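You operate a simulated robot arm through the tools that you are given. There is no shell and no other tool. Be economical: measure what you need, move in short steps, check, and stop when the job is done.

The job below is to be done with a simulated two-armed robot. You get a single attempt, and the scene is never put back.

JOB
Take the yellow coil from the crate and hang it on the issue peg.
Fine: pass it from one hand to the other on the way. The crate lid ends shut.

It is judged by the outcome, as a careful person would: the job done as asked, and still so three seconds after it is handed in. It fails if anything else is knocked over, pushed out of place, dropped, spilled or broken. Lids that push on must go on centred and level and be pressed home; caps that screw on are set level and turned clockwise until they are tight.

ROBOT AND FRAMES
Two 7-joint arms with two-finger parallel grippers on one trunk, on a base that drives. Base frame: it is fixed to the floor where the robot stands at the start and does not move with it; the origin is under the middle of the robot, x ahead of it, y to its left, z up; the surface under the hand at the start is at about z = 633. Units: mm, rad, N and s.
The left shoulder is at the start at [50, 187, 918], the right one opposite. With the tool pointing down near the work surface each hand reaches from about 100 to 660 mm from the robot's upright axis, wherever it stands, measured 20 degrees to its own side. Places, roughly: crate lid [600, -100, 600]; issue peg [-1800, 200, 1400]. Payload 3.43 kg a hand.
The TCP of each hand is the grasp point between the finger pads, 30 mm short of the fingertips. In the tool frame z runs along the fingers and y along their closing line. Largest opening 94 mm; finger width 28, thickness 10; the body of the gripper, 50 by 96 mm, starts 55 mm behind the TCP.
Orientation is that of the tool frame in the base frame, as a unit quaternion [w, x, y, z]. With the fingers straight down and closing along the base's y, the tool's x points along the base's -x, its y along +y and its z along -z.

CONTROLS
- The arms move only by the tool move_arm. It takes "left_rows", "right_rows" or both (then of equal length, played together; a hand with none holds still); each is a list of rows, each an object of numbers (a shift or turn left out is 0, a gripper value left out holds the last): "grip": the finger opening in cm, from 0 to 9.4; "x", "y", "z": the shift along the tool's x, y, z in cm; "ax", "ay", "az": the turn, a rotation vector about the tool's x, y, z in rad. In form: [{"grip": .., "x": .., "y": .., "z": .., "ax": .., "ay": .., "az": ..}, ...]. A call has 1 to 20 rows; each row shifts and turns the commanded pose from where the row before left it, along the tool's axes as they then stand. A row lasts 0.2 s, in which the tool goes at most 50 mm and 0.15 rad; a call with a longer step from one row to the next is refused whole, and so is a gripper value outside its range. A pose out of reach is approached as far as the arm can. The call stops where the force on the tool passes 90 N (or 10 N more than at its start, if that is more) or the arm is blocked; 0.2 s more then pass. Each finger travels about 153 mm/s and halts on what it meets, pressing with about 20 N; the grip force reading is that of the motor and also rises with nothing between the fingers. The clock runs only during rows and for 0.2 s after the last one: add rows that do not move to give the fingers time. The reply holds the time, the measured pose of the TCP, the force on the tool along the base axes, the opening and the grip force, in the units named above and with some noise, with the torque about the TCP (base axes, N m) and any sound that the robot's microphone picked up.
- Cameras (640 x 400 px; columns grow to the right, rows downward): "scene" is now at [150.6, -21.2, 1114.1]; the picture's right is [-0.23, -0.97, 0.00], its down [-0.21, 0.05, -0.98] and it looks along [0.95, -0.22, -0.22] (base axes); focal length 214 px, centre (320, 200). "left" rides on the left gripper at [76, -14, -103] in its tool frame; the picture's right is [0.18, 0.98, 0.00], its down [-0.75, 0.14, -0.64] and it looks along [-0.63, 0.12, 0.77] (tool axes); focal length 243 px, centre (320, 200). "right" rides on the right gripper at [76, 14, -102] in its tool frame; the picture's right is [-0.18, 0.98, 0.00], its down [-0.75, -0.14, -0.64] and it looks along [-0.63, -0.12, 0.77] (tool axes); focal length 243 px, centre (320, 200). There is no depth. A picture from a camera that has moved, and an enlarged one, comes with that camera's place and axes in the base frame and with its lens.
- camera(camera): a new picture of that camera. The clock stands still meanwhile.
- lift_body(by): slides the trunk up (or, below 0, down) by that many mm; the arms and the scene camera ride with it, the base frame stays. It gives what a move gives, with no picture.
- drive_base(legs): drives the robot by 1 to 6 legs, each [ahead, left, turn to the left] in mm, mm and rad, along the robot's own axes; the way and the turn of a leg run together, so that a leg with both is an arc; at most 1500 mm and 3.142 rad a leg. The arms and the cameras ride along, it lands a little off, and it stops where it bumps. It gives what a move gives.
- turn_head(pan, tilt): turns the head with the scene camera to pan (to the left, within 1.396 rad either way) and tilt (down, from -0.506 to 1.204), counted from straight ahead of the robot. It gives what a move gives.
- close_up(camera, box): a new picture of the part [left, top, right, bottom] of that camera's present view, enlarged. The clock stands still meanwhile.
- close_job(): hands the job in; it is judged then, once.

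Go step by step. Nothing tells you exact positions but the pictures and the camera data: compare them with the known pose of the tool, close in by small moves and look again before you grip or let go. The budget is 120 turns and 88 pictures, counting those below and the enlarged ones. Unless the task says otherwise, let go and move clear before handing in, and close with one line.

The tools are called as name(argument=value, ...) on one line, values as JSON. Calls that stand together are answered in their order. move_arm: Moves the arms, as the interface text tells. Its arguments: {"type":"object","properties":{"left_rows":{"type":"array","items":{"type":"object","properties":{"grip":{"type":"number"},"x":{"type":"number"},"y":{"type":"number"},"z":{"type":"number"},"ax":{"type":"number"},"ay":{"type":"number"},"az":{"type":"number"}}}},"right_rows":{"type":"array","items":{"type":"object","properties":{"grip":{"type":"number"},"x":{"type":"number"},"y":{"type":"number"},"z":{"type":"number"},"ax":{"type":"number"},"ay":{"type":"number"},"az":{"type":"number"}}}}},"required":[]} The other tools are called the same way: lift_body (by) slides the trunk up or down; drive_base (legs) drives the base; turn_head (pan, tilt) turns the head that bears the scene camera; camera (camera) takes a picture; close_up (camera, box) takes an enlarged picture of a part of a camera's view; close_job () hands the job in.

At the start:

```text
t: 0.0
left_tcp_pos: [399.1, 59.4, 1118.8]
left_tool_rot: [0.001, 0.0, 1.0, -0.001]
left_force: [-0.4, -0.1, -0.1]
left_torque: [0.02, -0.01, -0.02]
left_gripper_width: 94.1
left_finger_force: 0.0
right_tcp_pos: [454.6, -271.5, 1056.7]
right_tool_rot: [0.0, 0.0, 1.0, 0.0]
right_force: [0.4, -0.3, -1.0]
right_torque: [0.01, -0.02, -0.01]
right_gripper_width: 93.9
right_finger_force: 0.0
trunk travel left (down, up): [-133.0, 298.0]
robot x, y, heading: [-1.3, 0.1, -0.0]
head pan, tilt: [-0.23, 0.222]
```

scene: 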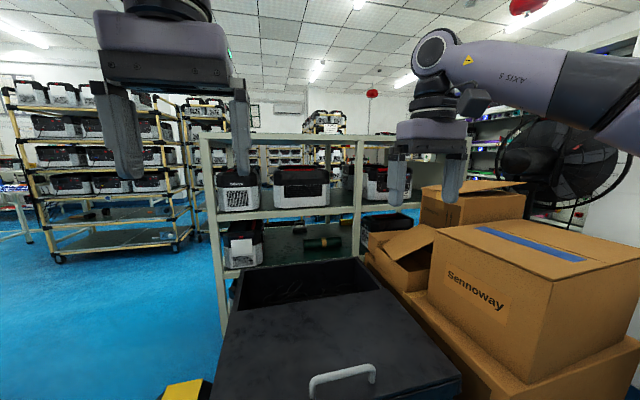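
right: 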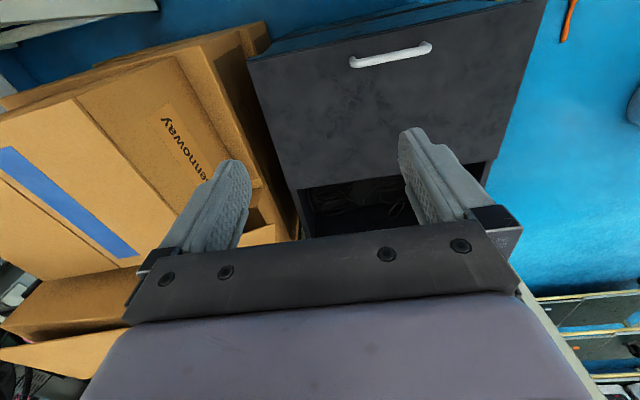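
left: 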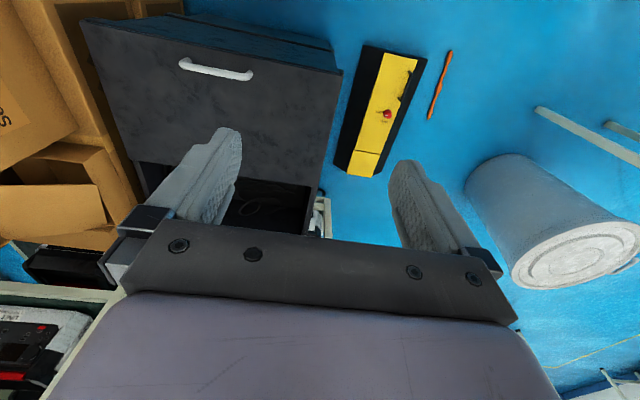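

The crate stands ahead with its lid apparently not fully covering it (a dark opening on the far side) and a white handle on the near side. I'll look closer at it and at the opening.

turn_head(pan=-0.15, tilt=0.75)

camera(camera="scene")

close_up(camera="right", box=[230, 0, 560, 240])

```text
t: 0.9
left_tcp_pos: [399.5, 59.8, 1118.5]
left_tool_rot: [0.001, 0.0, 1.0, -0.001]
left_force: [-0.2, -0.3, 0.0]
left_torque: [-0.02, -0.02, 0.01]
left_gripper_width: 94.0
left_finger_force: 0.1
right_tcp_pos: [453.8, -271.9, 1058.0]
right_tool_rot: [0.0, 0.001, 1.0, -0.001]
right_force: [-0.8, -0.8, 0.3]
right_torque: [0.01, 0.02, -0.04]
right_gripper_width: 93.9
right_finger_force: 0.1
trunk travel left (down, up): [-133.0, 298.0]
robot x, y, heading: [-0.5, -3.3, -0.002]
head pan, tilt: [-0.15, 0.75]
```

```text
84 pictures are left
camera scene: at [141.8, -12.3, 1066.5], right [-0.15, -0.99, 0.0], down [-0.67, 0.1, -0.73], along [0.72, -0.11, -0.68], focal length 214 px, centre (320, 200)
```

scene: 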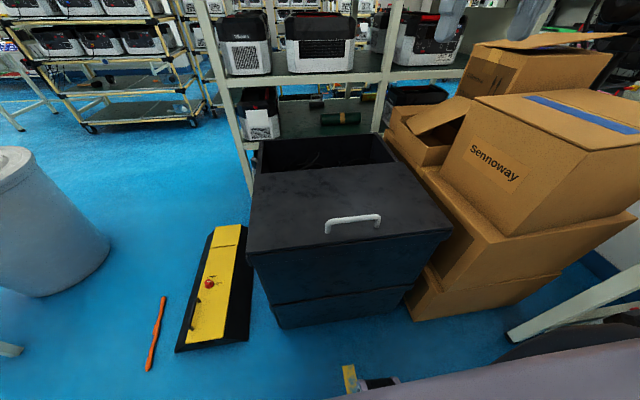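

```text
1.67 times, centred on (395, 120) of right
camera zoom: at [377.3, -257.0, 1160.0], right [0.18, 0.98, 0.0], down [0.75, -0.14, 0.64], along [0.63, -0.12, -0.77], focal length 404 px, centre (195, 333)
```

zoom: 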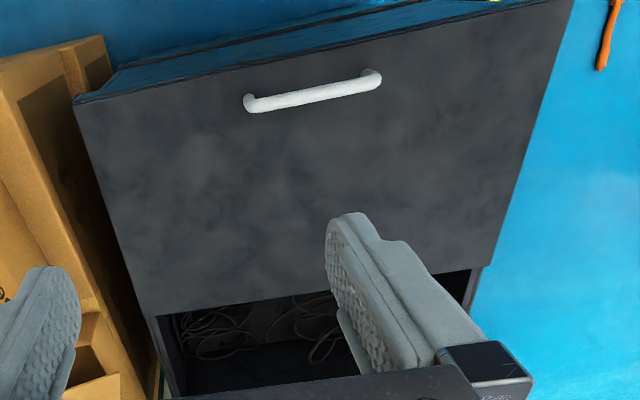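

I place the handle at about (476,-149,664), the lid top near z=633, and a dark opening beyond the lid at x≈780–1000. I'll send the left hand forward to look down into the opening.

move_arm(left_rows=[{"x": -4, "y": -2}, {"x": -4, "y": -2}, {"x": -4, "y": -2}, {"x": -4, "y": -2}, {"x": -4}, {"x": -4}])

camera(camera="left")

close_up(camera="scene", box=[230, 110, 470, 260])

```text
t: 2.4
left_tcp_pos: [498.0, 45.0, 1052.1]
left_tool_rot: [0.006, -0.013, 1.0, -0.014]
left_force: [1.2, -0.7, -0.1]
left_torque: [0.02, 0.03, 0.03]
left_gripper_width: 94.1
left_finger_force: 0.0
left hand out of reach, approached as far as the arm can: row 1, 2, 3, 4, 5, 6
right_tcp_pos: [455.7, -271.6, 1055.9]
right_tool_rot: [-0.001, 0.0, 1.0, 0.0]
right_force: [0.0, -0.4, 0.2]
right_torque: [0.03, 0.0, 0.01]
right_gripper_width: 93.7
right_finger_force: 0.1
trunk travel left (down, up): [-133.0, 298.0]
robot x, y, heading: [1.5, 1.5, -0.0]
head pan, tilt: [-0.15, 0.75]
```

```text
82 pictures are left
camera left: at [419.5, 32.2, 1155.3], right [-0.21, 0.98, -0.03], down [0.74, 0.18, 0.65], along [0.64, 0.11, -0.76], focal length 243 px, centre (320, 200)
```

left: 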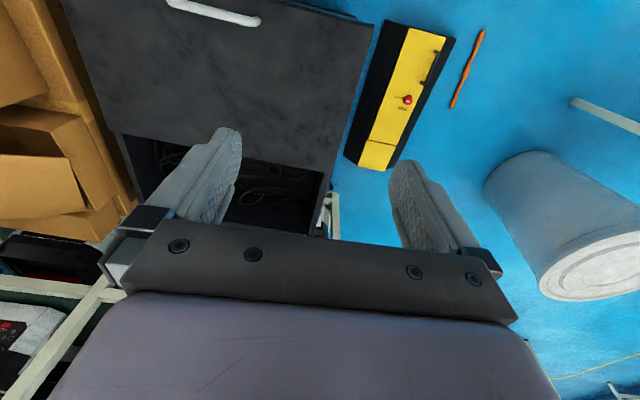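

```text
2.67 times, centred on (350, 185) of scene
camera zoom: at [142.6, -12.2, 1066.2], right [-0.15, -0.99, 0.0], down [-0.68, 0.1, -0.73], along [0.72, -0.11, -0.68], focal length 572 px, centre (240, 240)
```

zoom: 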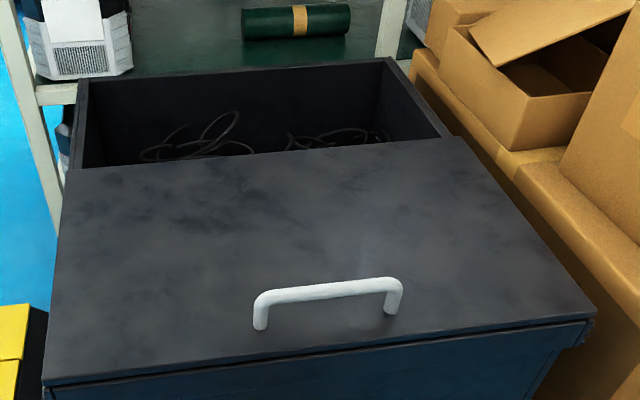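

The lid looks like a flat sliding lid, pulled partly toward me; dark cables lie in the open part. I'll raise the trunk for a steeper view into the crate.

lift_body(by=290)

turn_head(pan=-0.17, tilt=0.8)

camera(camera="scene")

close_up(camera="scene", box=[240, 110, 440, 235])

```text
t: 5.3
left_tcp_pos: [498.2, 44.5, 1337.3]
left_tool_rot: [0.0, -0.013, 1.0, -0.013]
left_force: [-1.0, 0.2, -0.3]
left_torque: [0.0, 0.01, 0.01]
left_gripper_width: 94.4
left_finger_force: 0.0
right_tcp_pos: [454.3, -270.8, 1347.0]
right_tool_rot: [0.0, 0.0, 1.0, 0.0]
right_force: [0.6, 0.7, 0.3]
right_torque: [-0.01, 0.0, -0.01]
right_gripper_width: 94.3
right_finger_force: 0.1
trunk travel left (down, up): [-423.0, 8.0]
robot x, y, heading: [1.1, 1.9, 0.002]
head pan, tilt: [-0.15, 0.75]
```

```text
t: 5.9
left_tcp_pos: [497.6, 44.4, 1336.9]
left_tool_rot: [0.002, -0.013, 1.0, -0.011]
left_force: [1.4, -0.5, 0.7]
left_torque: [0.0, 0.01, 0.0]
left_gripper_width: 93.9
left_finger_force: 0.1
right_tcp_pos: [453.5, -271.1, 1347.3]
right_tool_rot: [0.0, 0.0, 1.0, 0.0]
right_force: [0.3, -0.6, -0.5]
right_torque: [-0.01, -0.04, 0.0]
right_gripper_width: 94.1
right_finger_force: 0.0
trunk travel left (down, up): [-423.0, 8.0]
robot x, y, heading: [-1.1, 0.4, 0.002]
head pan, tilt: [-0.169, 0.799]
```

```text
80 pictures are left
camera scene: at [139.3, -13.5, 1352.4], right [-0.17, -0.99, 0.0], down [-0.71, 0.12, -0.7], along [0.69, -0.12, -0.72], focal length 214 px, centre (320, 200)
```

scene: 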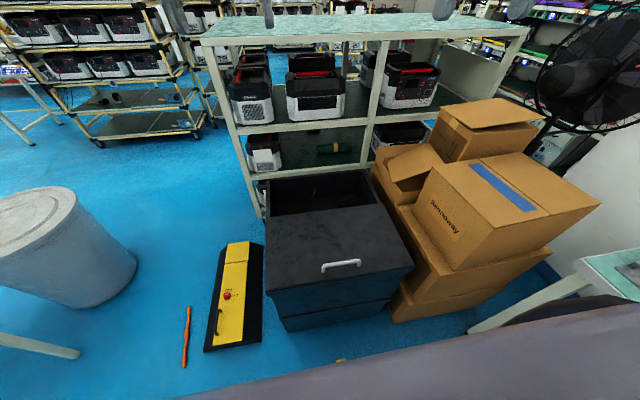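

```text
3.20 times, centred on (340, 172) of scene
camera zoom: at [139.3, -13.5, 1352.4], right [-0.17, -0.99, 0.0], down [-0.71, 0.12, -0.7], along [0.69, -0.12, -0.72], focal length 686 px, centre (256, 288)
```

zoom: 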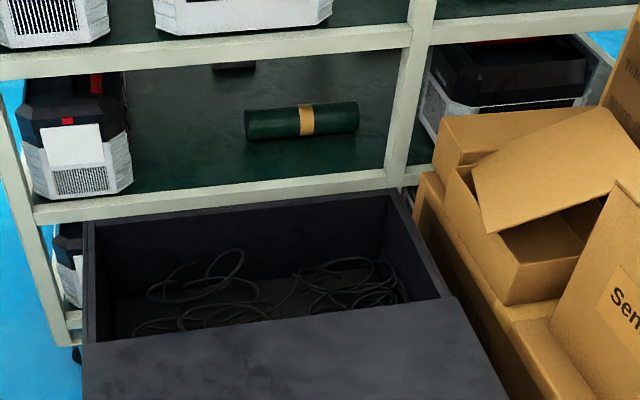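

No yellow coil is in view, so it must lie under the lid (lid spans x≈438–765, y≈-410–115; the box goes on to x≈1050). I need to know how the lid moves: checking its edges.

close_up(camera="scene", box=[255, 190, 335, 240])

close_up(camera="scene", box=[350, 190, 430, 240])

close_up(camera="scene", box=[260, 240, 420, 340])

```text
8.00 times, centred on (295, 215) of scene
camera zoom: at [139.3, -13.5, 1352.4], right [-0.17, -0.99, 0.0], down [-0.71, 0.12, -0.7], along [0.69, -0.12, -0.72], focal length 1716 px, centre (520, 80)
```

zoom: 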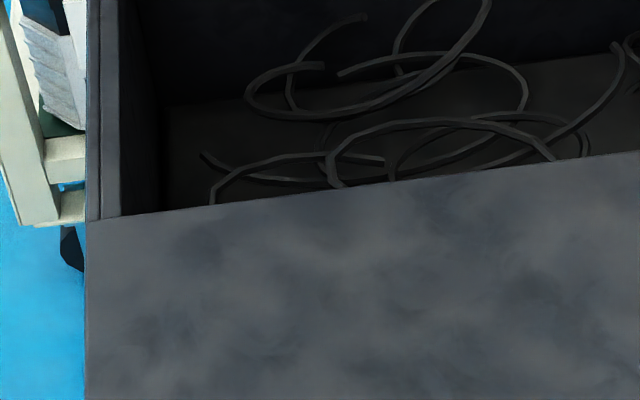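

```text
8.00 times, centred on (390, 215) of scene
camera zoom: at [139.3, -13.5, 1352.4], right [-0.17, -0.99, 0.0], down [-0.71, 0.12, -0.7], along [0.69, -0.12, -0.72], focal length 1716 px, centre (-240, 80)
```

zoom: 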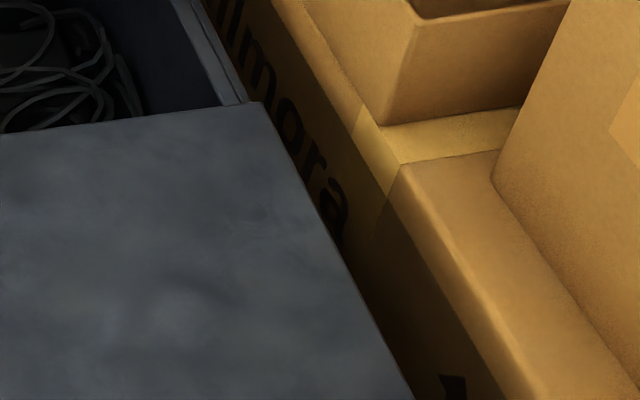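

```text
4.00 times, centred on (340, 290) of scene
camera zoom: at [139.3, -13.5, 1352.4], right [-0.17, -0.99, 0.0], down [-0.71, 0.12, -0.7], along [0.69, -0.12, -0.72], focal length 858 px, centre (240, -160)
```

zoom: 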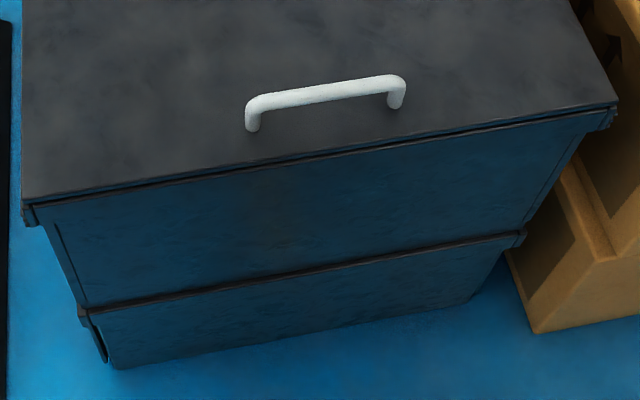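

The lid rests on rim rails; the handle bar centre is about (481,-152,671), 40 mm above the lid top (z≈631). I'll lower the trunk, clear the left arm, and turn the right hand so its fingers close along x over the bar.

lift_body(by=-290)

move_arm(left_rows=[{"x": 4, "y": 3}, {"x": 4, "y": 3}, {"x": 4, "y": 3}, {"x": 4, "y": 3}, {"x": 4, "y": 3}, {"x": 4, "y": 3}, {"x": 4}, {"x": 3}, {}, {}, {}, {}, {}, {}], right_rows=[{"x": -1, "y": 4}, {"x": -1, "y": 4}, {"x": -0.6, "y": 4}, {"az": 0.15}, {"az": 0.15}, {"az": 0.15}, {"az": 0.15}, {"az": 0.15}, {"az": 0.15}, {"az": 0.15}, {"az": 0.15}, {"az": 0.15}, {"az": 0.15}, {"az": 0.07}])

camera(camera="right")

```text
t: 8.8
left_tcp_pos: [496.7, 43.3, 1048.2]
left_tool_rot: [0.001, -0.013, 1.0, -0.013]
left_force: [-0.2, -0.4, 0.3]
left_torque: [0.03, -0.01, -0.03]
left_gripper_width: 94.0
left_finger_force: 0.1
right_tcp_pos: [454.2, -271.2, 1058.1]
right_tool_rot: [0.0, -0.001, 1.0, -0.001]
right_force: [0.2, -0.4, 0.7]
right_torque: [0.01, 0.01, -0.01]
right_gripper_width: 94.3
right_finger_force: 0.1
trunk travel left (down, up): [-133.0, 298.0]
robot x, y, heading: [-3.1, 2.8, 0.003]
head pan, tilt: [-0.169, 0.799]
```

```text
t: 11.8
left_tcp_pos: [182.0, 210.6, 1041.3]
left_tool_rot: [0.002, -0.001, 1.0, -0.001]
left_force: [0.6, 0.6, 0.3]
left_torque: [0.0, 0.0, -0.03]
left_gripper_width: 94.0
left_finger_force: 0.1
right_tcp_pos: [478.4, -150.8, 1057.1]
right_tool_rot: [0.0, 0.707, 0.707, 0.0]
right_force: [-0.2, 0.3, -0.4]
right_torque: [0.0, 0.0, 0.02]
right_gripper_width: 94.1
right_finger_force: 0.0
trunk travel left (down, up): [-133.0, 298.0]
robot x, y, heading: [-0.2, 0.1, -0.0]
head pan, tilt: [-0.169, 0.799]
```

```text
75 pictures are left
camera right: at [493.5, -75.1, 1160.0], right [0.98, -0.18, 0.0], down [-0.14, -0.75, 0.64], along [-0.12, -0.63, -0.77], focal length 243 px, centre (320, 200)
```

right: 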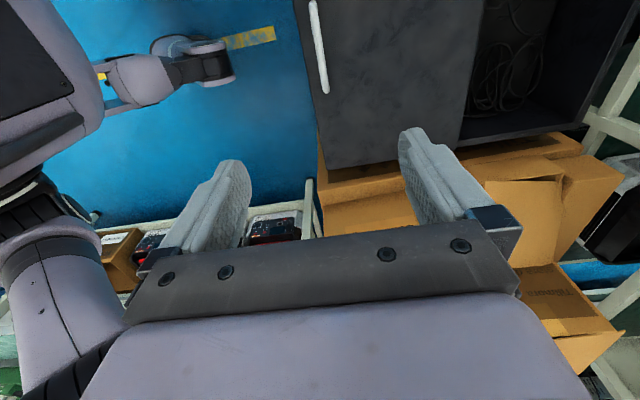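

The hand is above the handle; the bar shows at upper middle. Lowering to z≈730 and checking alignment.

move_arm(right_rows=[{"z": 4.5}, {"z": 4.5}, {"z": 4.5}, {"z": 4.5}, {"z": 4.5}, {"z": 4.5}, {"z": 4}, {"z": 2}])

camera(camera="right")

camera(camera="scene")

```text
t: 13.6
left_tcp_pos: [182.4, 209.7, 1042.0]
left_tool_rot: [0.002, 0.0, 1.0, -0.002]
left_force: [-0.4, -0.2, 0.2]
left_torque: [-0.02, -0.02, 0.02]
left_gripper_width: 94.1
left_finger_force: 0.0
right_tcp_pos: [480.7, -151.6, 727.7]
right_tool_rot: [0.0, 0.707, 0.708, 0.0]
right_force: [-0.1, -0.9, 1.1]
right_torque: [0.0, -0.01, 0.02]
right_gripper_width: 93.9
right_finger_force: 0.1
trunk travel left (down, up): [-133.0, 298.0]
robot x, y, heading: [-2.4, -1.3, -0.0]
head pan, tilt: [-0.169, 0.799]
```

```text
74 pictures are left
camera right: at [494.2, -75.3, 829.7], right [0.98, -0.18, 0.0], down [-0.14, -0.75, 0.64], along [-0.12, -0.63, -0.77], focal length 243 px, centre (320, 200)
```

right: 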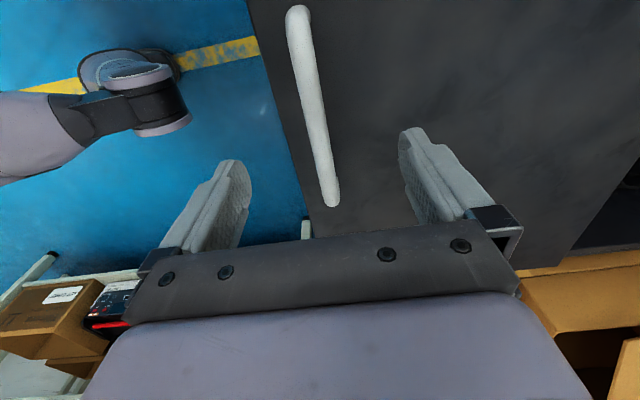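

```text
73 pictures are left
camera scene: at [139.3, -13.5, 1062.4], right [-0.17, -0.99, 0.0], down [-0.71, 0.12, -0.7], along [0.69, -0.12, -0.72], focal length 214 px, centre (320, 200)
```

scene: 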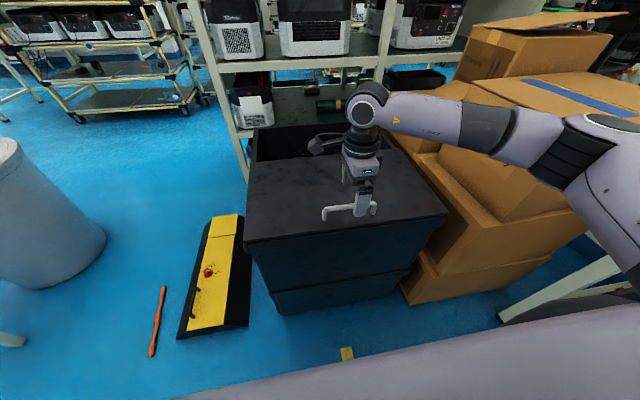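

The bar is centred between the fingers at x≈480. Descending to the bar and gripping.

move_arm(right_rows=[{"z": 3}, {"z": 2.6}, {"grip": 0}, {}, {}, {}])

camera(camera="right")

```text
t: 15.0
left_tcp_pos: [181.2, 210.5, 1042.3]
left_tool_rot: [0.001, -0.001, 1.0, -0.001]
left_force: [-0.1, -0.2, 0.6]
left_torque: [0.01, -0.02, -0.04]
left_gripper_width: 94.2
left_finger_force: 0.0
right_tcp_pos: [480.1, -150.3, 670.6]
right_tool_rot: [0.0, 0.706, 0.708, 0.0]
right_force: [3.3, 1.1, -1.7]
right_torque: [0.08, -0.04, -0.08]
right_gripper_width: 18.1
right_finger_force: 45.2
trunk travel left (down, up): [-133.0, 298.0]
robot x, y, heading: [0.9, 1.6, 0.002]
head pan, tilt: [-0.169, 0.799]
```

```text
72 pictures are left
camera right: at [494.0, -74.1, 773.8], right [0.98, -0.18, 0.0], down [-0.14, -0.75, 0.64], along [-0.12, -0.63, -0.77], focal length 243 px, centre (320, 200)
```

right: 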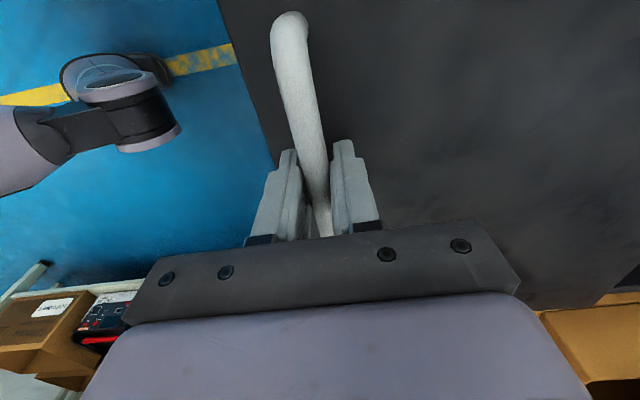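

Handle held. Testing first by a gentle 10 mm lift to tell hinged from sliding.

move_arm(right_rows=[{"z": -0.4}, {"z": -0.4}, {"z": -0.4}, {}])

```text
t: 16.0
left_tcp_pos: [183.5, 211.0, 1041.8]
left_tool_rot: [0.001, 0.0, 1.0, -0.002]
left_force: [0.3, -0.6, -0.2]
left_torque: [-0.01, 0.03, 0.01]
left_gripper_width: 94.1
left_finger_force: 0.1
right_tcp_pos: [482.6, -150.3, 683.8]
right_tool_rot: [0.001, 0.706, 0.708, 0.003]
right_force: [25.5, 10.0, -7.9]
right_torque: [-0.48, 0.08, -0.08]
right_gripper_width: 18.1
right_finger_force: 45.0
trunk travel left (down, up): [-133.0, 298.0]
robot x, y, heading: [0.4, 1.1, 0.002]
head pan, tilt: [-0.169, 0.799]
```

It rose with little weight and a sideways pull toward +x, as a hinge along the far edge would give. Checking with a picture.

move_arm(right_rows=[{"z": -1, "y": 0.3}, {"z": -1, "y": 0.3}, {"z": -1, "y": 0.3}, {}])

close_up(camera="scene", box=[220, 110, 460, 260])

```text
t: 17.0
left_tcp_pos: [182.8, 211.0, 1040.7]
left_tool_rot: [0.0, -0.001, 1.0, -0.001]
left_force: [-0.8, 0.3, -0.1]
left_torque: [0.0, -0.03, 0.01]
left_gripper_width: 93.9
left_finger_force: 0.0
right_tcp_pos: [488.7, -150.3, 713.8]
right_tool_rot: [-0.002, 0.706, 0.708, 0.001]
right_force: [14.8, 7.7, -9.5]
right_torque: [0.28, 0.14, -0.15]
right_gripper_width: 18.4
right_finger_force: 44.6
trunk travel left (down, up): [-133.0, 298.0]
robot x, y, heading: [1.0, -0.7, -0.003]
head pan, tilt: [-0.169, 0.799]
```

```text
2.67 times, centred on (340, 185) of scene
camera zoom: at [140.6, -13.3, 1062.2], right [-0.17, -0.99, 0.0], down [-0.71, 0.12, -0.7], along [0.69, -0.12, -0.72], focal length 572 px, centre (267, 240)
```

zoom: 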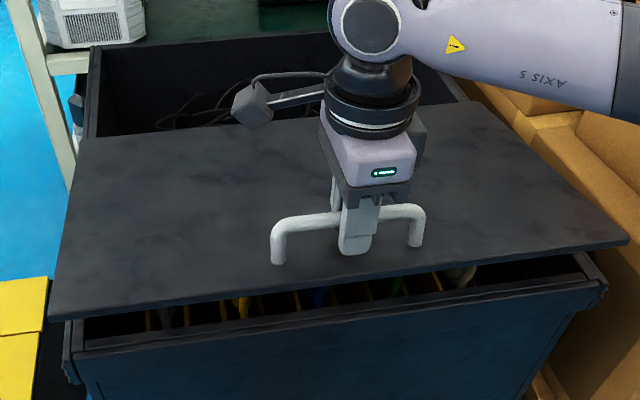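

It's hinged at the far edge (about x=764, z=632), with yellow dividers and coloured coils beneath. Fully opening needs more reach, so I'll set the lid back, let go, and check if I can drive nearer.

move_arm(right_rows=[{"z": 1, "y": -0.25}, {"z": 1, "y": -0.25}, {"z": 1, "y": -0.2}, {"z": 0.7, "y": -0.1}, {"z": 0.5, "y": -0.05}, {}, {"grip": 5}, {}, {"z": -3}, {"z": -5}])

turn_head(pan=0.2, tilt=1.2)

camera(camera="scene")

```text
t: 19.2
left_tcp_pos: [181.9, 211.0, 1041.6]
left_tool_rot: [0.002, -0.001, 1.0, -0.002]
left_force: [-0.1, -0.7, 0.6]
left_torque: [0.01, 0.01, -0.03]
left_gripper_width: 93.9
left_finger_force: 0.1
right_tcp_pos: [479.7, -151.3, 751.9]
right_tool_rot: [0.0, 0.706, 0.708, 0.0]
right_force: [0.0, -0.1, 0.4]
right_torque: [0.02, 0.0, 0.01]
right_gripper_width: 50.1
right_finger_force: 0.0
trunk travel left (down, up): [-133.0, 298.0]
robot x, y, heading: [0.0, 3.0, 0.004]
head pan, tilt: [-0.169, 0.799]
```

```text
t: 20.1
left_tcp_pos: [182.2, 209.8, 1041.7]
left_tool_rot: [0.002, 0.0, 1.0, -0.002]
left_force: [0.2, 1.2, 0.7]
left_torque: [0.01, -0.02, 0.02]
left_gripper_width: 94.0
left_finger_force: 0.0
right_tcp_pos: [479.8, -152.6, 752.0]
right_tool_rot: [0.0, 0.707, 0.707, 0.0]
right_force: [-0.5, 0.3, 0.4]
right_torque: [0.01, 0.01, -0.01]
right_gripper_width: 50.1
right_finger_force: 0.1
trunk travel left (down, up): [-133.0, 298.0]
robot x, y, heading: [-2.1, -0.4, -0.002]
head pan, tilt: [0.201, 1.201]
```

```text
70 pictures are left
camera scene: at [114.7, 11.2, 1034.7], right [0.2, -0.98, 0.0], down [-0.91, -0.19, -0.36], along [0.36, 0.07, -0.93], focal length 214 px, centre (320, 200)
```

scene: 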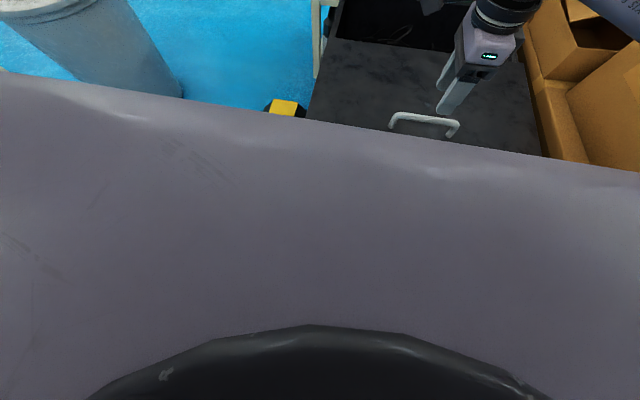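

The chest hides the base below. I'll raise the right hand and turn its camera back toward the robot to see how much room the base has to the crate.

move_arm(right_rows=[{"z": -5}, {"z": -5}, {"z": -3, "az": 0.15}, {"az": 0.15}, {"az": 0.15}, {"az": 0.15}, {"az": 0.15}, {"az": 0.15}, {"az": 0.15}, {"az": 0.15}])

camera(camera="right")

```text
t: 22.3
left_tcp_pos: [182.2, 209.2, 1042.7]
left_tool_rot: [0.002, -0.001, 1.0, -0.002]
left_force: [-0.6, 0.2, 0.4]
left_torque: [-0.01, 0.0, 0.01]
left_gripper_width: 94.1
left_finger_force: 0.1
right_tcp_pos: [480.4, -152.3, 879.8]
right_tool_rot: [0.0, 0.983, 0.184, -0.001]
right_force: [-0.1, 0.6, 0.0]
right_torque: [-0.05, -0.02, -0.01]
right_gripper_width: 49.8
right_finger_force: 0.0
trunk travel left (down, up): [-133.0, 298.0]
robot x, y, heading: [-1.0, 3.0, 0.0]
head pan, tilt: [0.201, 1.201]
```

```text
69 pictures are left
camera right: at [555.6, -137.2, 983.8], right [0.18, -0.98, 0.0], down [-0.75, -0.14, 0.64], along [-0.63, -0.12, -0.77], focal length 243 px, centre (320, 200)
```

right: 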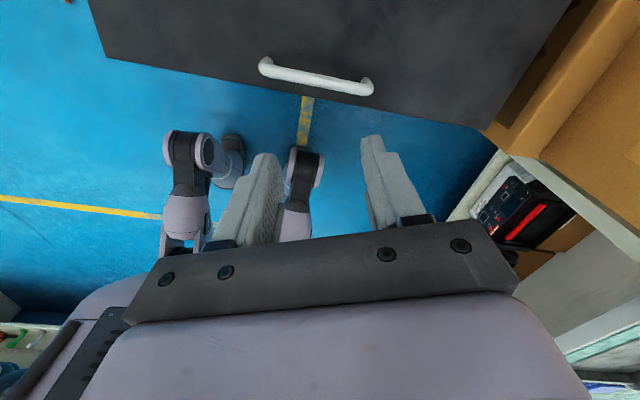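

The robot's knees reach about x≈170–200 and the crate front is at ≈440, so there is room. Driving 160 mm ahead, then bringing the right hand back over the handle.

drive_base(legs=[[160, 0, 0]])

move_arm(right_rows=[{"az": -0.15}, {"az": -0.15}, {"az": -0.15}, {"az": -0.15}, {"az": -0.15}, {"az": -0.15}, {"az": -0.15}, {"az": -0.15}, {"y": -4}, {"y": -4}, {"y": -4}, {"y": -4}, {}])

turn_head(pan=-0.2, tilt=0.9)

camera(camera="scene")

camera(camera="right")

```text
t: 23.6
left_tcp_pos: [312.5, 211.5, 1040.8]
left_tool_rot: [0.0, -0.003, 1.0, -0.001]
left_force: [0.1, 0.2, -0.9]
left_torque: [-0.01, 0.01, -0.01]
left_gripper_width: 94.1
left_finger_force: 0.0
right_tcp_pos: [610.3, -151.7, 881.1]
right_tool_rot: [0.0, 0.983, 0.185, -0.001]
right_force: [0.1, 0.8, -0.2]
right_torque: [0.0, 0.02, -0.01]
right_gripper_width: 49.9
right_finger_force: 0.0
trunk travel left (down, up): [-133.0, 298.0]
robot x, y, heading: [130.3, 2.3, 0.002]
head pan, tilt: [0.201, 1.201]
stopped in leg 1: the robot was blocked; the commanded pose is now the measured one
```

```text
t: 26.4
left_tcp_pos: [309.9, 210.5, 1040.7]
left_tool_rot: [0.0, -0.003, 1.0, -0.001]
left_force: [-0.1, 0.0, -0.4]
left_torque: [0.01, -0.01, 0.0]
left_gripper_width: 94.1
left_finger_force: 0.0
right_tcp_pos: [448.3, -152.6, 881.8]
right_tool_rot: [0.0, 0.707, 0.707, -0.001]
right_force: [0.2, 0.1, 0.3]
right_torque: [0.01, -0.03, 0.0]
right_gripper_width: 49.9
right_finger_force: 0.1
trunk travel left (down, up): [-133.0, 298.0]
robot x, y, heading: [128.8, -0.4, 0.001]
head pan, tilt: [0.201, 1.201]
```

```text
t: 27.3
left_tcp_pos: [310.5, 209.3, 1042.1]
left_tool_rot: [-0.001, -0.003, 1.0, -0.001]
left_force: [0.8, 0.1, -0.1]
left_torque: [-0.02, -0.01, 0.03]
left_gripper_width: 94.0
left_finger_force: 0.0
right_tcp_pos: [449.5, -151.2, 881.2]
right_tool_rot: [0.0, 0.707, 0.707, -0.001]
right_force: [0.2, 0.2, 0.2]
right_torque: [-0.01, 0.02, -0.02]
right_gripper_width: 49.9
right_finger_force: 0.1
trunk travel left (down, up): [-133.0, 298.0]
robot x, y, heading: [131.4, 2.5, 0.005]
head pan, tilt: [-0.201, 0.901]
```

```text
68 pictures are left
camera scene: at [262.9, -14.7, 1054.4], right [-0.2, -0.98, 0.0], down [-0.77, 0.15, -0.62], along [0.61, -0.12, -0.78], focal length 214 px, centre (320, 200)
```

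scene: 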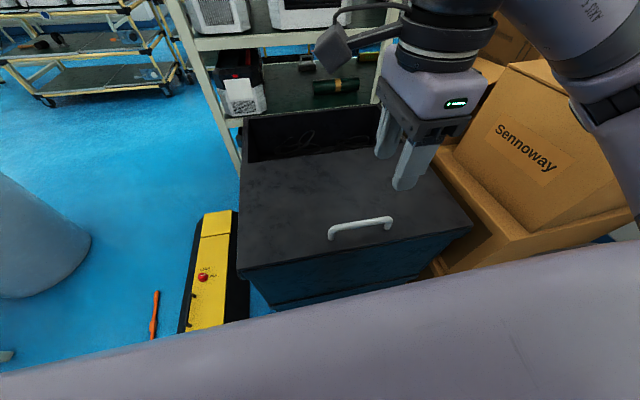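

```text
67 pictures are left
camera right: at [463.3, -75.6, 983.7], right [0.98, -0.18, 0.0], down [-0.14, -0.75, 0.64], along [-0.12, -0.63, -0.77], focal length 243 px, centre (320, 200)
```

right: 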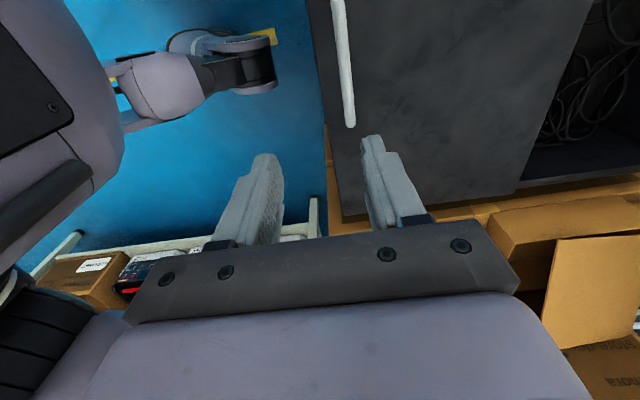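

The base halted at x≈130 but the handle is still at x≈480, so nothing shifted. I'll back off 10 mm, then re-grip the handle.

drive_base(legs=[[-12, 0, 0]])

move_arm(right_rows=[{"y": 4.2, "grip": 7}, {"z": 4.5}, {"z": 4.5}, {"z": 4.5}, {"z": 2.5}, {}])

camera(camera="right")

```text
t: 28.1
left_tcp_pos: [299.1, 210.8, 1041.6]
left_tool_rot: [0.0, -0.003, 1.0, -0.001]
left_force: [-0.1, -0.4, 0.5]
left_torque: [0.02, -0.01, -0.03]
left_gripper_width: 94.4
left_finger_force: 0.0
right_tcp_pos: [436.0, -152.3, 881.3]
right_tool_rot: [-0.001, 0.708, 0.707, 0.0]
right_force: [0.0, -0.7, 0.1]
right_torque: [-0.01, 0.01, 0.01]
right_gripper_width: 50.1
right_finger_force: 0.0
trunk travel left (down, up): [-133.0, 298.0]
robot x, y, heading: [115.4, 1.5, -0.001]
head pan, tilt: [-0.201, 0.901]
```

```text
t: 29.5
left_tcp_pos: [299.4, 210.4, 1041.3]
left_tool_rot: [0.0, -0.003, 1.0, -0.001]
left_force: [0.5, -0.3, -0.1]
left_torque: [0.0, -0.03, 0.02]
left_gripper_width: 94.1
left_finger_force: 0.0
right_tcp_pos: [480.0, -152.8, 722.1]
right_tool_rot: [-0.001, 0.707, 0.707, 0.0]
right_force: [0.5, -0.1, -0.7]
right_torque: [0.0, 0.0, -0.05]
right_gripper_width: 70.1
right_finger_force: 0.1
trunk travel left (down, up): [-133.0, 298.0]
robot x, y, heading: [118.0, -0.1, 0.001]
head pan, tilt: [-0.201, 0.901]
```

```text
66 pictures are left
camera right: at [493.7, -76.0, 824.0], right [0.98, -0.18, 0.0], down [-0.14, -0.75, 0.64], along [-0.12, -0.63, -0.77], focal length 243 px, centre (320, 200)
```

right: 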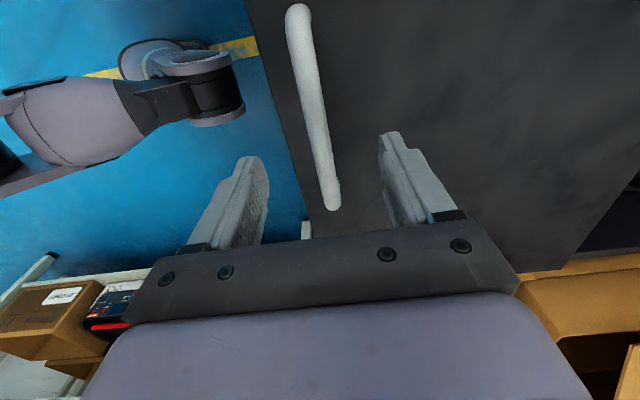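

Aligned. Gripping and swinging the lid up along its arc to about 25° first.

move_arm(right_rows=[{"z": 2.5}, {"z": 2.6}, {"grip": 0}, {}, {}, {"y": 0.63, "z": -3.21}, {"y": 1.05, "z": -3.28}, {"y": 1.44, "z": -3.13}, {"y": 1.8, "z": -2.93}, {}])

camera(camera="scene")

```text
t: 31.7
left_tcp_pos: [299.5, 211.5, 1040.7]
left_tool_rot: [-0.001, -0.002, 1.0, -0.002]
left_force: [-0.4, -0.3, 0.1]
left_torque: [0.01, 0.01, -0.02]
left_gripper_width: 94.4
left_finger_force: 0.1
right_tcp_pos: [527.1, -152.7, 796.7]
right_tool_rot: [-0.001, 0.706, 0.708, 0.0]
right_force: [-2.8, 9.3, -1.3]
right_torque: [0.22, 0.08, -0.49]
right_gripper_width: 17.4
right_finger_force: 45.3
trunk travel left (down, up): [-133.0, 298.0]
robot x, y, heading: [113.9, -1.4, -0.0]
head pan, tilt: [-0.201, 0.901]
```

```text
65 pictures are left
camera scene: at [250.7, -14.1, 1054.6], right [-0.2, -0.98, 0.0], down [-0.77, 0.15, -0.62], along [0.61, -0.12, -0.78], focal length 214 px, centre (320, 200)
```

scene: 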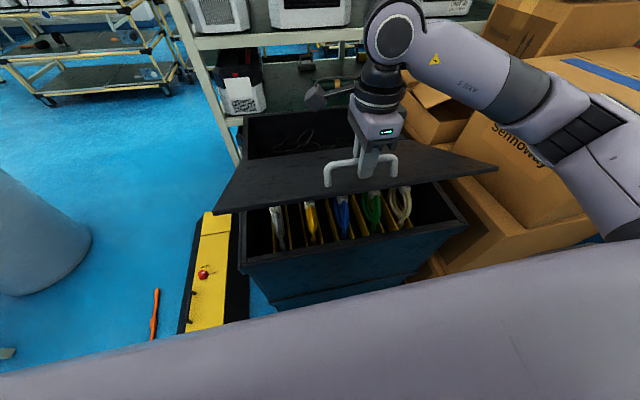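

Five coils stand in upright slots—white, yellow, blue, green, cream—and the arc model fits. Swinging the lid on to about 60°.

move_arm(right_rows=[{"y": 2.13, "z": -2.7}, {"y": 2.45, "z": -2.42}, {"y": 2.72, "z": -2.11}, {"y": 2.95, "z": -1.77}, {}])

camera(camera="scene")

close_up(camera="scene", box=[230, 130, 470, 280])

```text
t: 32.9
left_tcp_pos: [296.6, 209.5, 1042.0]
left_tool_rot: [0.003, -0.002, 1.0, -0.003]
left_force: [-0.5, 0.0, 0.5]
left_torque: [-0.02, 0.0, -0.05]
left_gripper_width: 94.0
left_finger_force: 0.0
right_tcp_pos: [629.2, -152.5, 889.9]
right_tool_rot: [0.003, 0.706, 0.708, 0.003]
right_force: [-20.7, -6.9, 35.4]
right_torque: [-0.49, 0.14, -0.13]
right_gripper_width: 14.4
right_finger_force: 44.8
trunk travel left (down, up): [-133.0, 298.0]
robot x, y, heading: [118.0, -1.1, -0.0]
head pan, tilt: [-0.201, 0.901]
```

```text
64 pictures are left
camera scene: at [246.9, -14.6, 1055.5], right [-0.2, -0.98, 0.0], down [-0.76, 0.16, -0.62], along [0.61, -0.12, -0.78], focal length 214 px, centre (320, 200)
```

scene: 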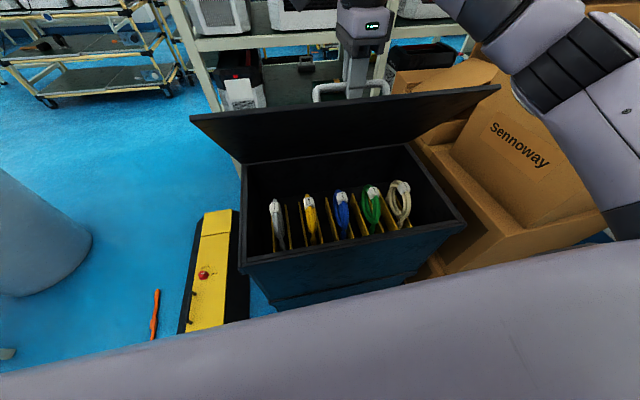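

```text
2.67 times, centred on (350, 205) of scene
camera zoom: at [246.9, -14.6, 1055.5], right [-0.2, -0.98, 0.0], down [-0.76, 0.16, -0.62], along [0.61, -0.12, -0.78], focal length 572 px, centre (240, 187)
```

zoom: 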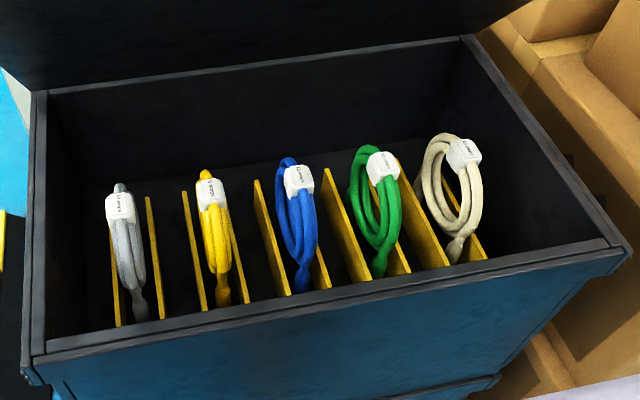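

The yellow coil is second from the left, near (630,-56), and the force shows the lid radius is ~4 mm larger than I assumed. I'll correct for that and open the lid further to ~70°.

move_arm(right_rows=[{"y": 1.5, "z": -0.95}, {"y": 1.6, "z": -0.85}, {"y": 1.66, "z": -0.55}, {"y": 1.67, "z": -0.48}, {}])

```text
t: 34.1
left_tcp_pos: [295.8, 211.4, 1042.6]
left_tool_rot: [0.001, -0.003, 1.0, -0.002]
left_force: [0.4, 0.5, -0.1]
left_torque: [0.01, -0.01, 0.02]
left_gripper_width: 93.8
left_finger_force: 0.0
right_tcp_pos: [692.8, -152.3, 916.2]
right_tool_rot: [0.003, 0.708, 0.707, 0.001]
right_force: [-8.7, -6.4, 26.4]
right_torque: [-0.67, 0.22, -1.02]
right_gripper_width: 13.9
right_finger_force: 45.1
trunk travel left (down, up): [-133.0, 298.0]
robot x, y, heading: [116.8, -3.0, 0.006]
head pan, tilt: [-0.201, 0.901]
```

Reach is fine. One more step to ~75–80°.

move_arm(right_rows=[{"y": 1.75, "z": -0.55}, {"y": 1.75, "z": -0.45}, {}])

camera(camera="scene")

```text
t: 34.9
left_tcp_pos: [297.6, 211.7, 1040.4]
left_tool_rot: [0.002, -0.002, 1.0, -0.001]
left_force: [-1.2, -1.7, 0.8]
left_torque: [0.01, -0.03, 0.0]
left_gripper_width: 93.9
left_finger_force: 0.0
right_tcp_pos: [713.2, -153.6, 921.1]
right_tool_rot: [0.004, 0.705, 0.709, 0.001]
right_force: [-5.4, 14.4, 19.2]
right_torque: [-0.77, 0.15, -1.44]
right_gripper_width: 13.7
right_finger_force: 45.5
right hand out of reach, approached as far as the arm can: row 2
trunk travel left (down, up): [-133.0, 298.0]
robot x, y, heading: [113.3, 1.0, 0.002]
head pan, tilt: [-0.201, 0.901]
```

```text
62 pictures are left
camera scene: at [249.0, -12.9, 1054.8], right [-0.2, -0.98, 0.0], down [-0.77, 0.15, -0.62], along [0.61, -0.12, -0.78], focal length 214 px, centre (320, 200)
```

scene: 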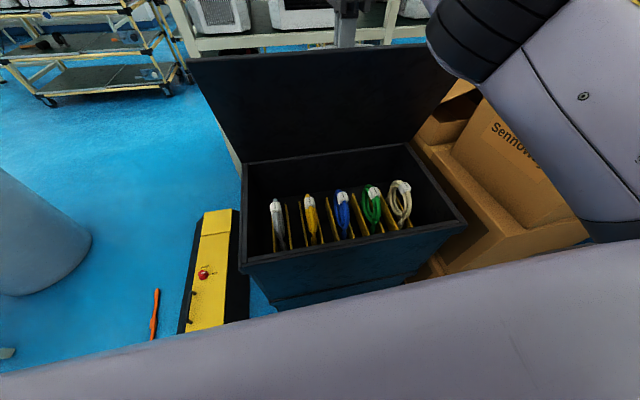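

Lid is held open at ~73°. Bringing the left hand above the crate for a closer view of the yellow coil.

move_arm(left_rows=[{"x": -3, "y": -3}, {"x": -3, "y": -3}, {"x": -3, "y": -3, "z": 2}, {"x": -3, "y": -3, "z": 3}, {"x": -3, "y": -4, "z": 3}, {"y": -4, "z": 3}, {"y": -4, "z": 3}, {}])

camera(camera="left")

close_up(camera="scene", box=[230, 130, 470, 280])

```text
refused: row 4 steps farther than a row can; nothing moved
```

```text
61 pictures are left
camera left: at [220.2, 198.9, 1144.2], right [-0.19, 0.98, 0.0], down [0.75, 0.15, 0.64], along [0.63, 0.12, -0.77], focal length 243 px, centre (320, 200)
```

left: 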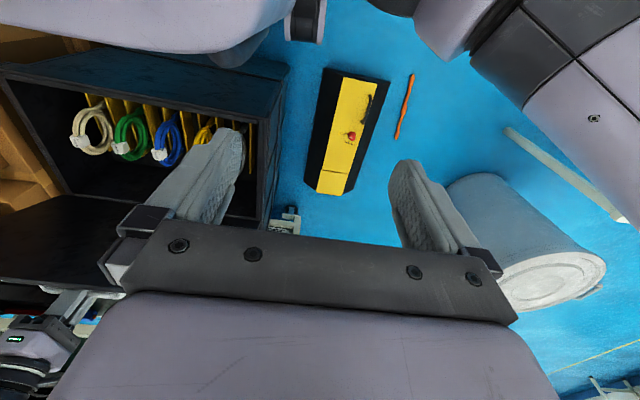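

```text
2.67 times, centred on (350, 205) of scene
camera zoom: at [249.0, -12.9, 1054.8], right [-0.2, -0.98, 0.0], down [-0.77, 0.15, -0.62], along [0.61, -0.12, -0.78], focal length 572 px, centre (240, 187)
```

zoom: 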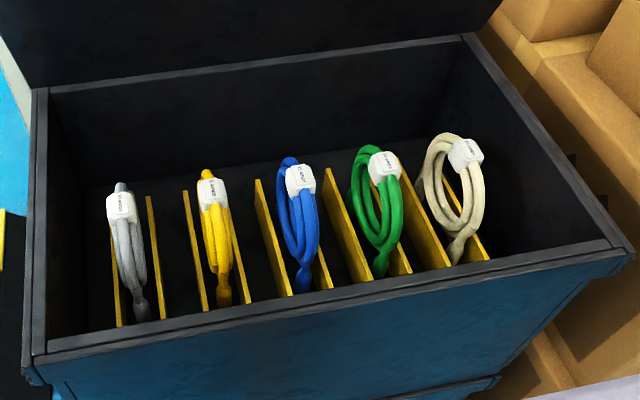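

The row was too long, so I resend with shorter steps.

move_arm(left_rows=[{"x": -3, "y": -3}, {"x": -3, "y": -3}, {"x": -3, "y": -3, "z": 2}, {"x": -2.5, "y": -3, "z": 2.5}, {"x": -2, "y": -3, "z": 3}, {"x": -1, "y": -3, "z": 3}, {"y": -3.5, "z": 3}, {}])

camera(camera="left")

```text
t: 36.7
left_tcp_pos: [443.4, -4.5, 908.9]
left_tool_rot: [0.001, -0.002, 1.0, -0.003]
left_force: [-0.5, -0.2, 0.0]
left_torque: [0.0, 0.0, 0.02]
left_gripper_width: 93.9
left_finger_force: 0.0
right_tcp_pos: [713.9, -153.5, 921.0]
right_tool_rot: [0.0, 0.705, 0.709, 0.002]
right_force: [-3.9, 24.9, 17.2]
right_torque: [0.02, 0.05, -1.19]
right_gripper_width: 13.6
right_finger_force: 44.5
trunk travel left (down, up): [-133.0, 298.0]
robot x, y, heading: [115.1, 4.9, 0.001]
head pan, tilt: [-0.201, 0.901]
```

```text
59 pictures are left
camera left: at [365.9, -18.6, 1011.4], right [-0.19, 0.98, -0.01], down [0.75, 0.15, 0.64], along [0.63, 0.12, -0.77], focal length 243 px, centre (320, 200)
```

left: 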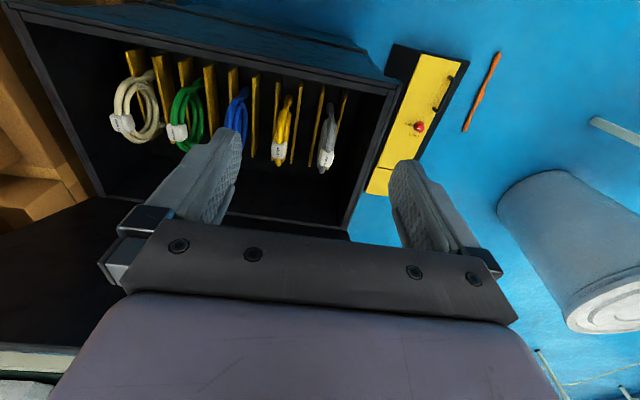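

The yellow coil's label is around (597,-52,608), between divider plates at y≈-30 and -69. Moving the left hand above it to z≈740 for a close look.

move_arm(left_rows=[{"x": -3, "y": -1, "z": 2}, {"x": -3, "y": -1, "z": 3}, {"x": -3, "y": -1, "z": 3}, {"x": -3, "y": -1, "z": 3}, {"x": -3, "y": -0.7, "z": 3}, {"z": 3}, {}])

camera(camera="left")

close_up(camera="scene", box=[230, 110, 470, 260])

```text
t: 38.3
left_tcp_pos: [595.2, -50.0, 738.7]
left_tool_rot: [0.002, -0.002, 1.0, -0.003]
left_force: [0.2, 0.0, -0.7]
left_torque: [0.04, -0.02, 0.02]
left_gripper_width: 94.4
left_finger_force: 0.0
right_tcp_pos: [712.6, -152.9, 921.4]
right_tool_rot: [0.0, 0.705, 0.709, 0.001]
right_force: [-3.4, 24.8, 17.6]
right_torque: [0.16, 0.06, -1.22]
right_gripper_width: 13.9
right_finger_force: 44.6
trunk travel left (down, up): [-133.0, 298.0]
robot x, y, heading: [116.3, -0.0, 0.001]
head pan, tilt: [-0.201, 0.901]
```

```text
58 pictures are left
camera left: at [518.4, -62.4, 840.5], right [-0.19, 0.98, -0.01], down [0.75, 0.15, 0.64], along [0.63, 0.12, -0.77], focal length 243 px, centre (320, 200)
```

left: 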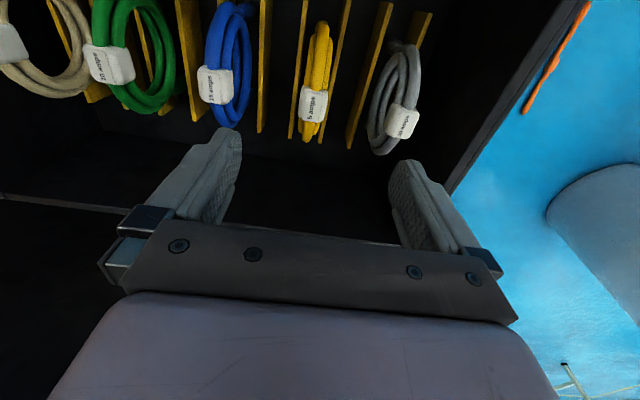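

```text
2.67 times, centred on (350, 185) of scene
camera zoom: at [249.1, -12.5, 1054.8], right [-0.2, -0.98, 0.0], down [-0.77, 0.15, -0.62], along [0.61, -0.13, -0.78], focal length 572 px, centre (240, 240)
```

zoom: 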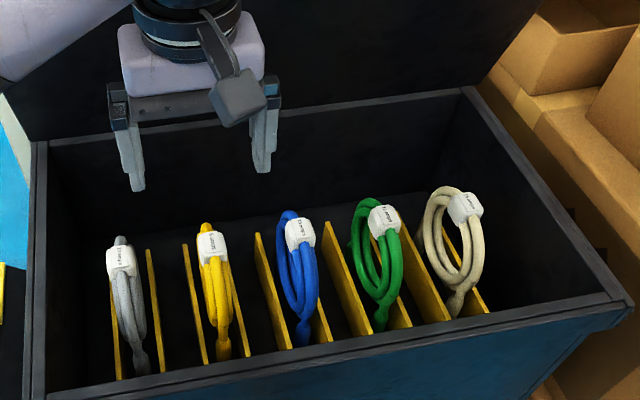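

Label centre is at about (596,-54,610). I need the divider top height versus the coil, so zooming.

close_up(camera="left", box=[240, 0, 400, 160])

close_up(camera="scene", box=[285, 180, 365, 250])

```text
2.50 times, centred on (320, 80) of left
camera zoom: at [518.4, -62.4, 840.5], right [-0.19, 0.98, -0.01], down [0.75, 0.15, 0.64], along [0.63, 0.12, -0.77], focal length 606 px, centre (320, 500)
```

zoom: 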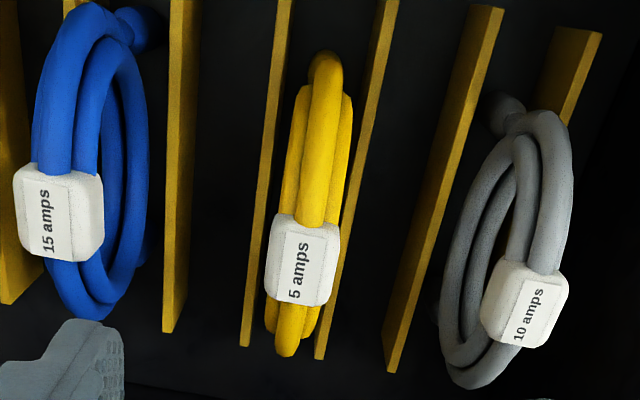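

```text
5.71 times, centred on (325, 215) of scene
camera zoom: at [249.1, -12.5, 1054.8], right [-0.2, -0.98, 0.0], down [-0.77, 0.15, -0.62], along [0.61, -0.13, -0.78], focal length 1226 px, centre (291, 114)
```

zoom: 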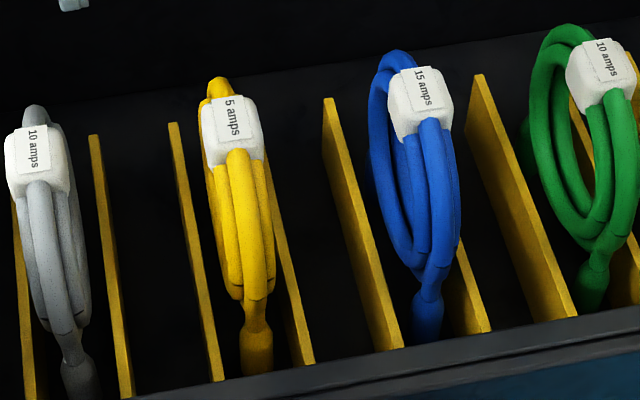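

Divider tops are at z≈510, well below the coil's top (label ≈(596,-54,610), ring ~120 mm dia), so there is space. Descending with fingers at 60 mm, then gripping the label.

move_arm(left_rows=[{"y": -0.4, "grip": 6}, {"z": 4}, {"z": 4}, {"z": 3}, {}])

camera(camera="left")

```text
t: 39.5
left_tcp_pos: [594.8, -55.7, 628.0]
left_tool_rot: [0.002, -0.003, 1.0, -0.003]
left_force: [-0.2, -0.1, 0.6]
left_torque: [-0.02, -0.03, 0.04]
left_gripper_width: 59.8
left_finger_force: 0.0
right_tcp_pos: [713.3, -153.4, 921.7]
right_tool_rot: [0.0, 0.705, 0.709, 0.001]
right_force: [-2.9, 25.2, 18.8]
right_torque: [0.19, 0.01, -1.21]
right_gripper_width: 13.7
right_finger_force: 44.8
trunk travel left (down, up): [-133.0, 298.0]
robot x, y, heading: [119.2, -1.3, 0.003]
head pan, tilt: [-0.201, 0.901]
```

```text
54 pictures are left
camera left: at [517.3, -68.9, 730.8], right [-0.19, 0.98, -0.01], down [0.75, 0.15, 0.64], along [0.63, 0.12, -0.77], focal length 243 px, centre (320, 200)
```

left: 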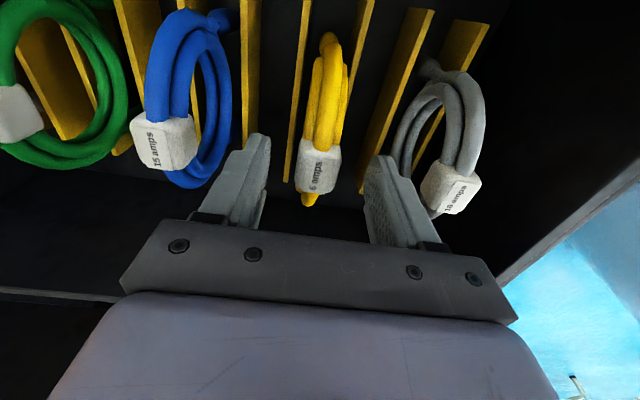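

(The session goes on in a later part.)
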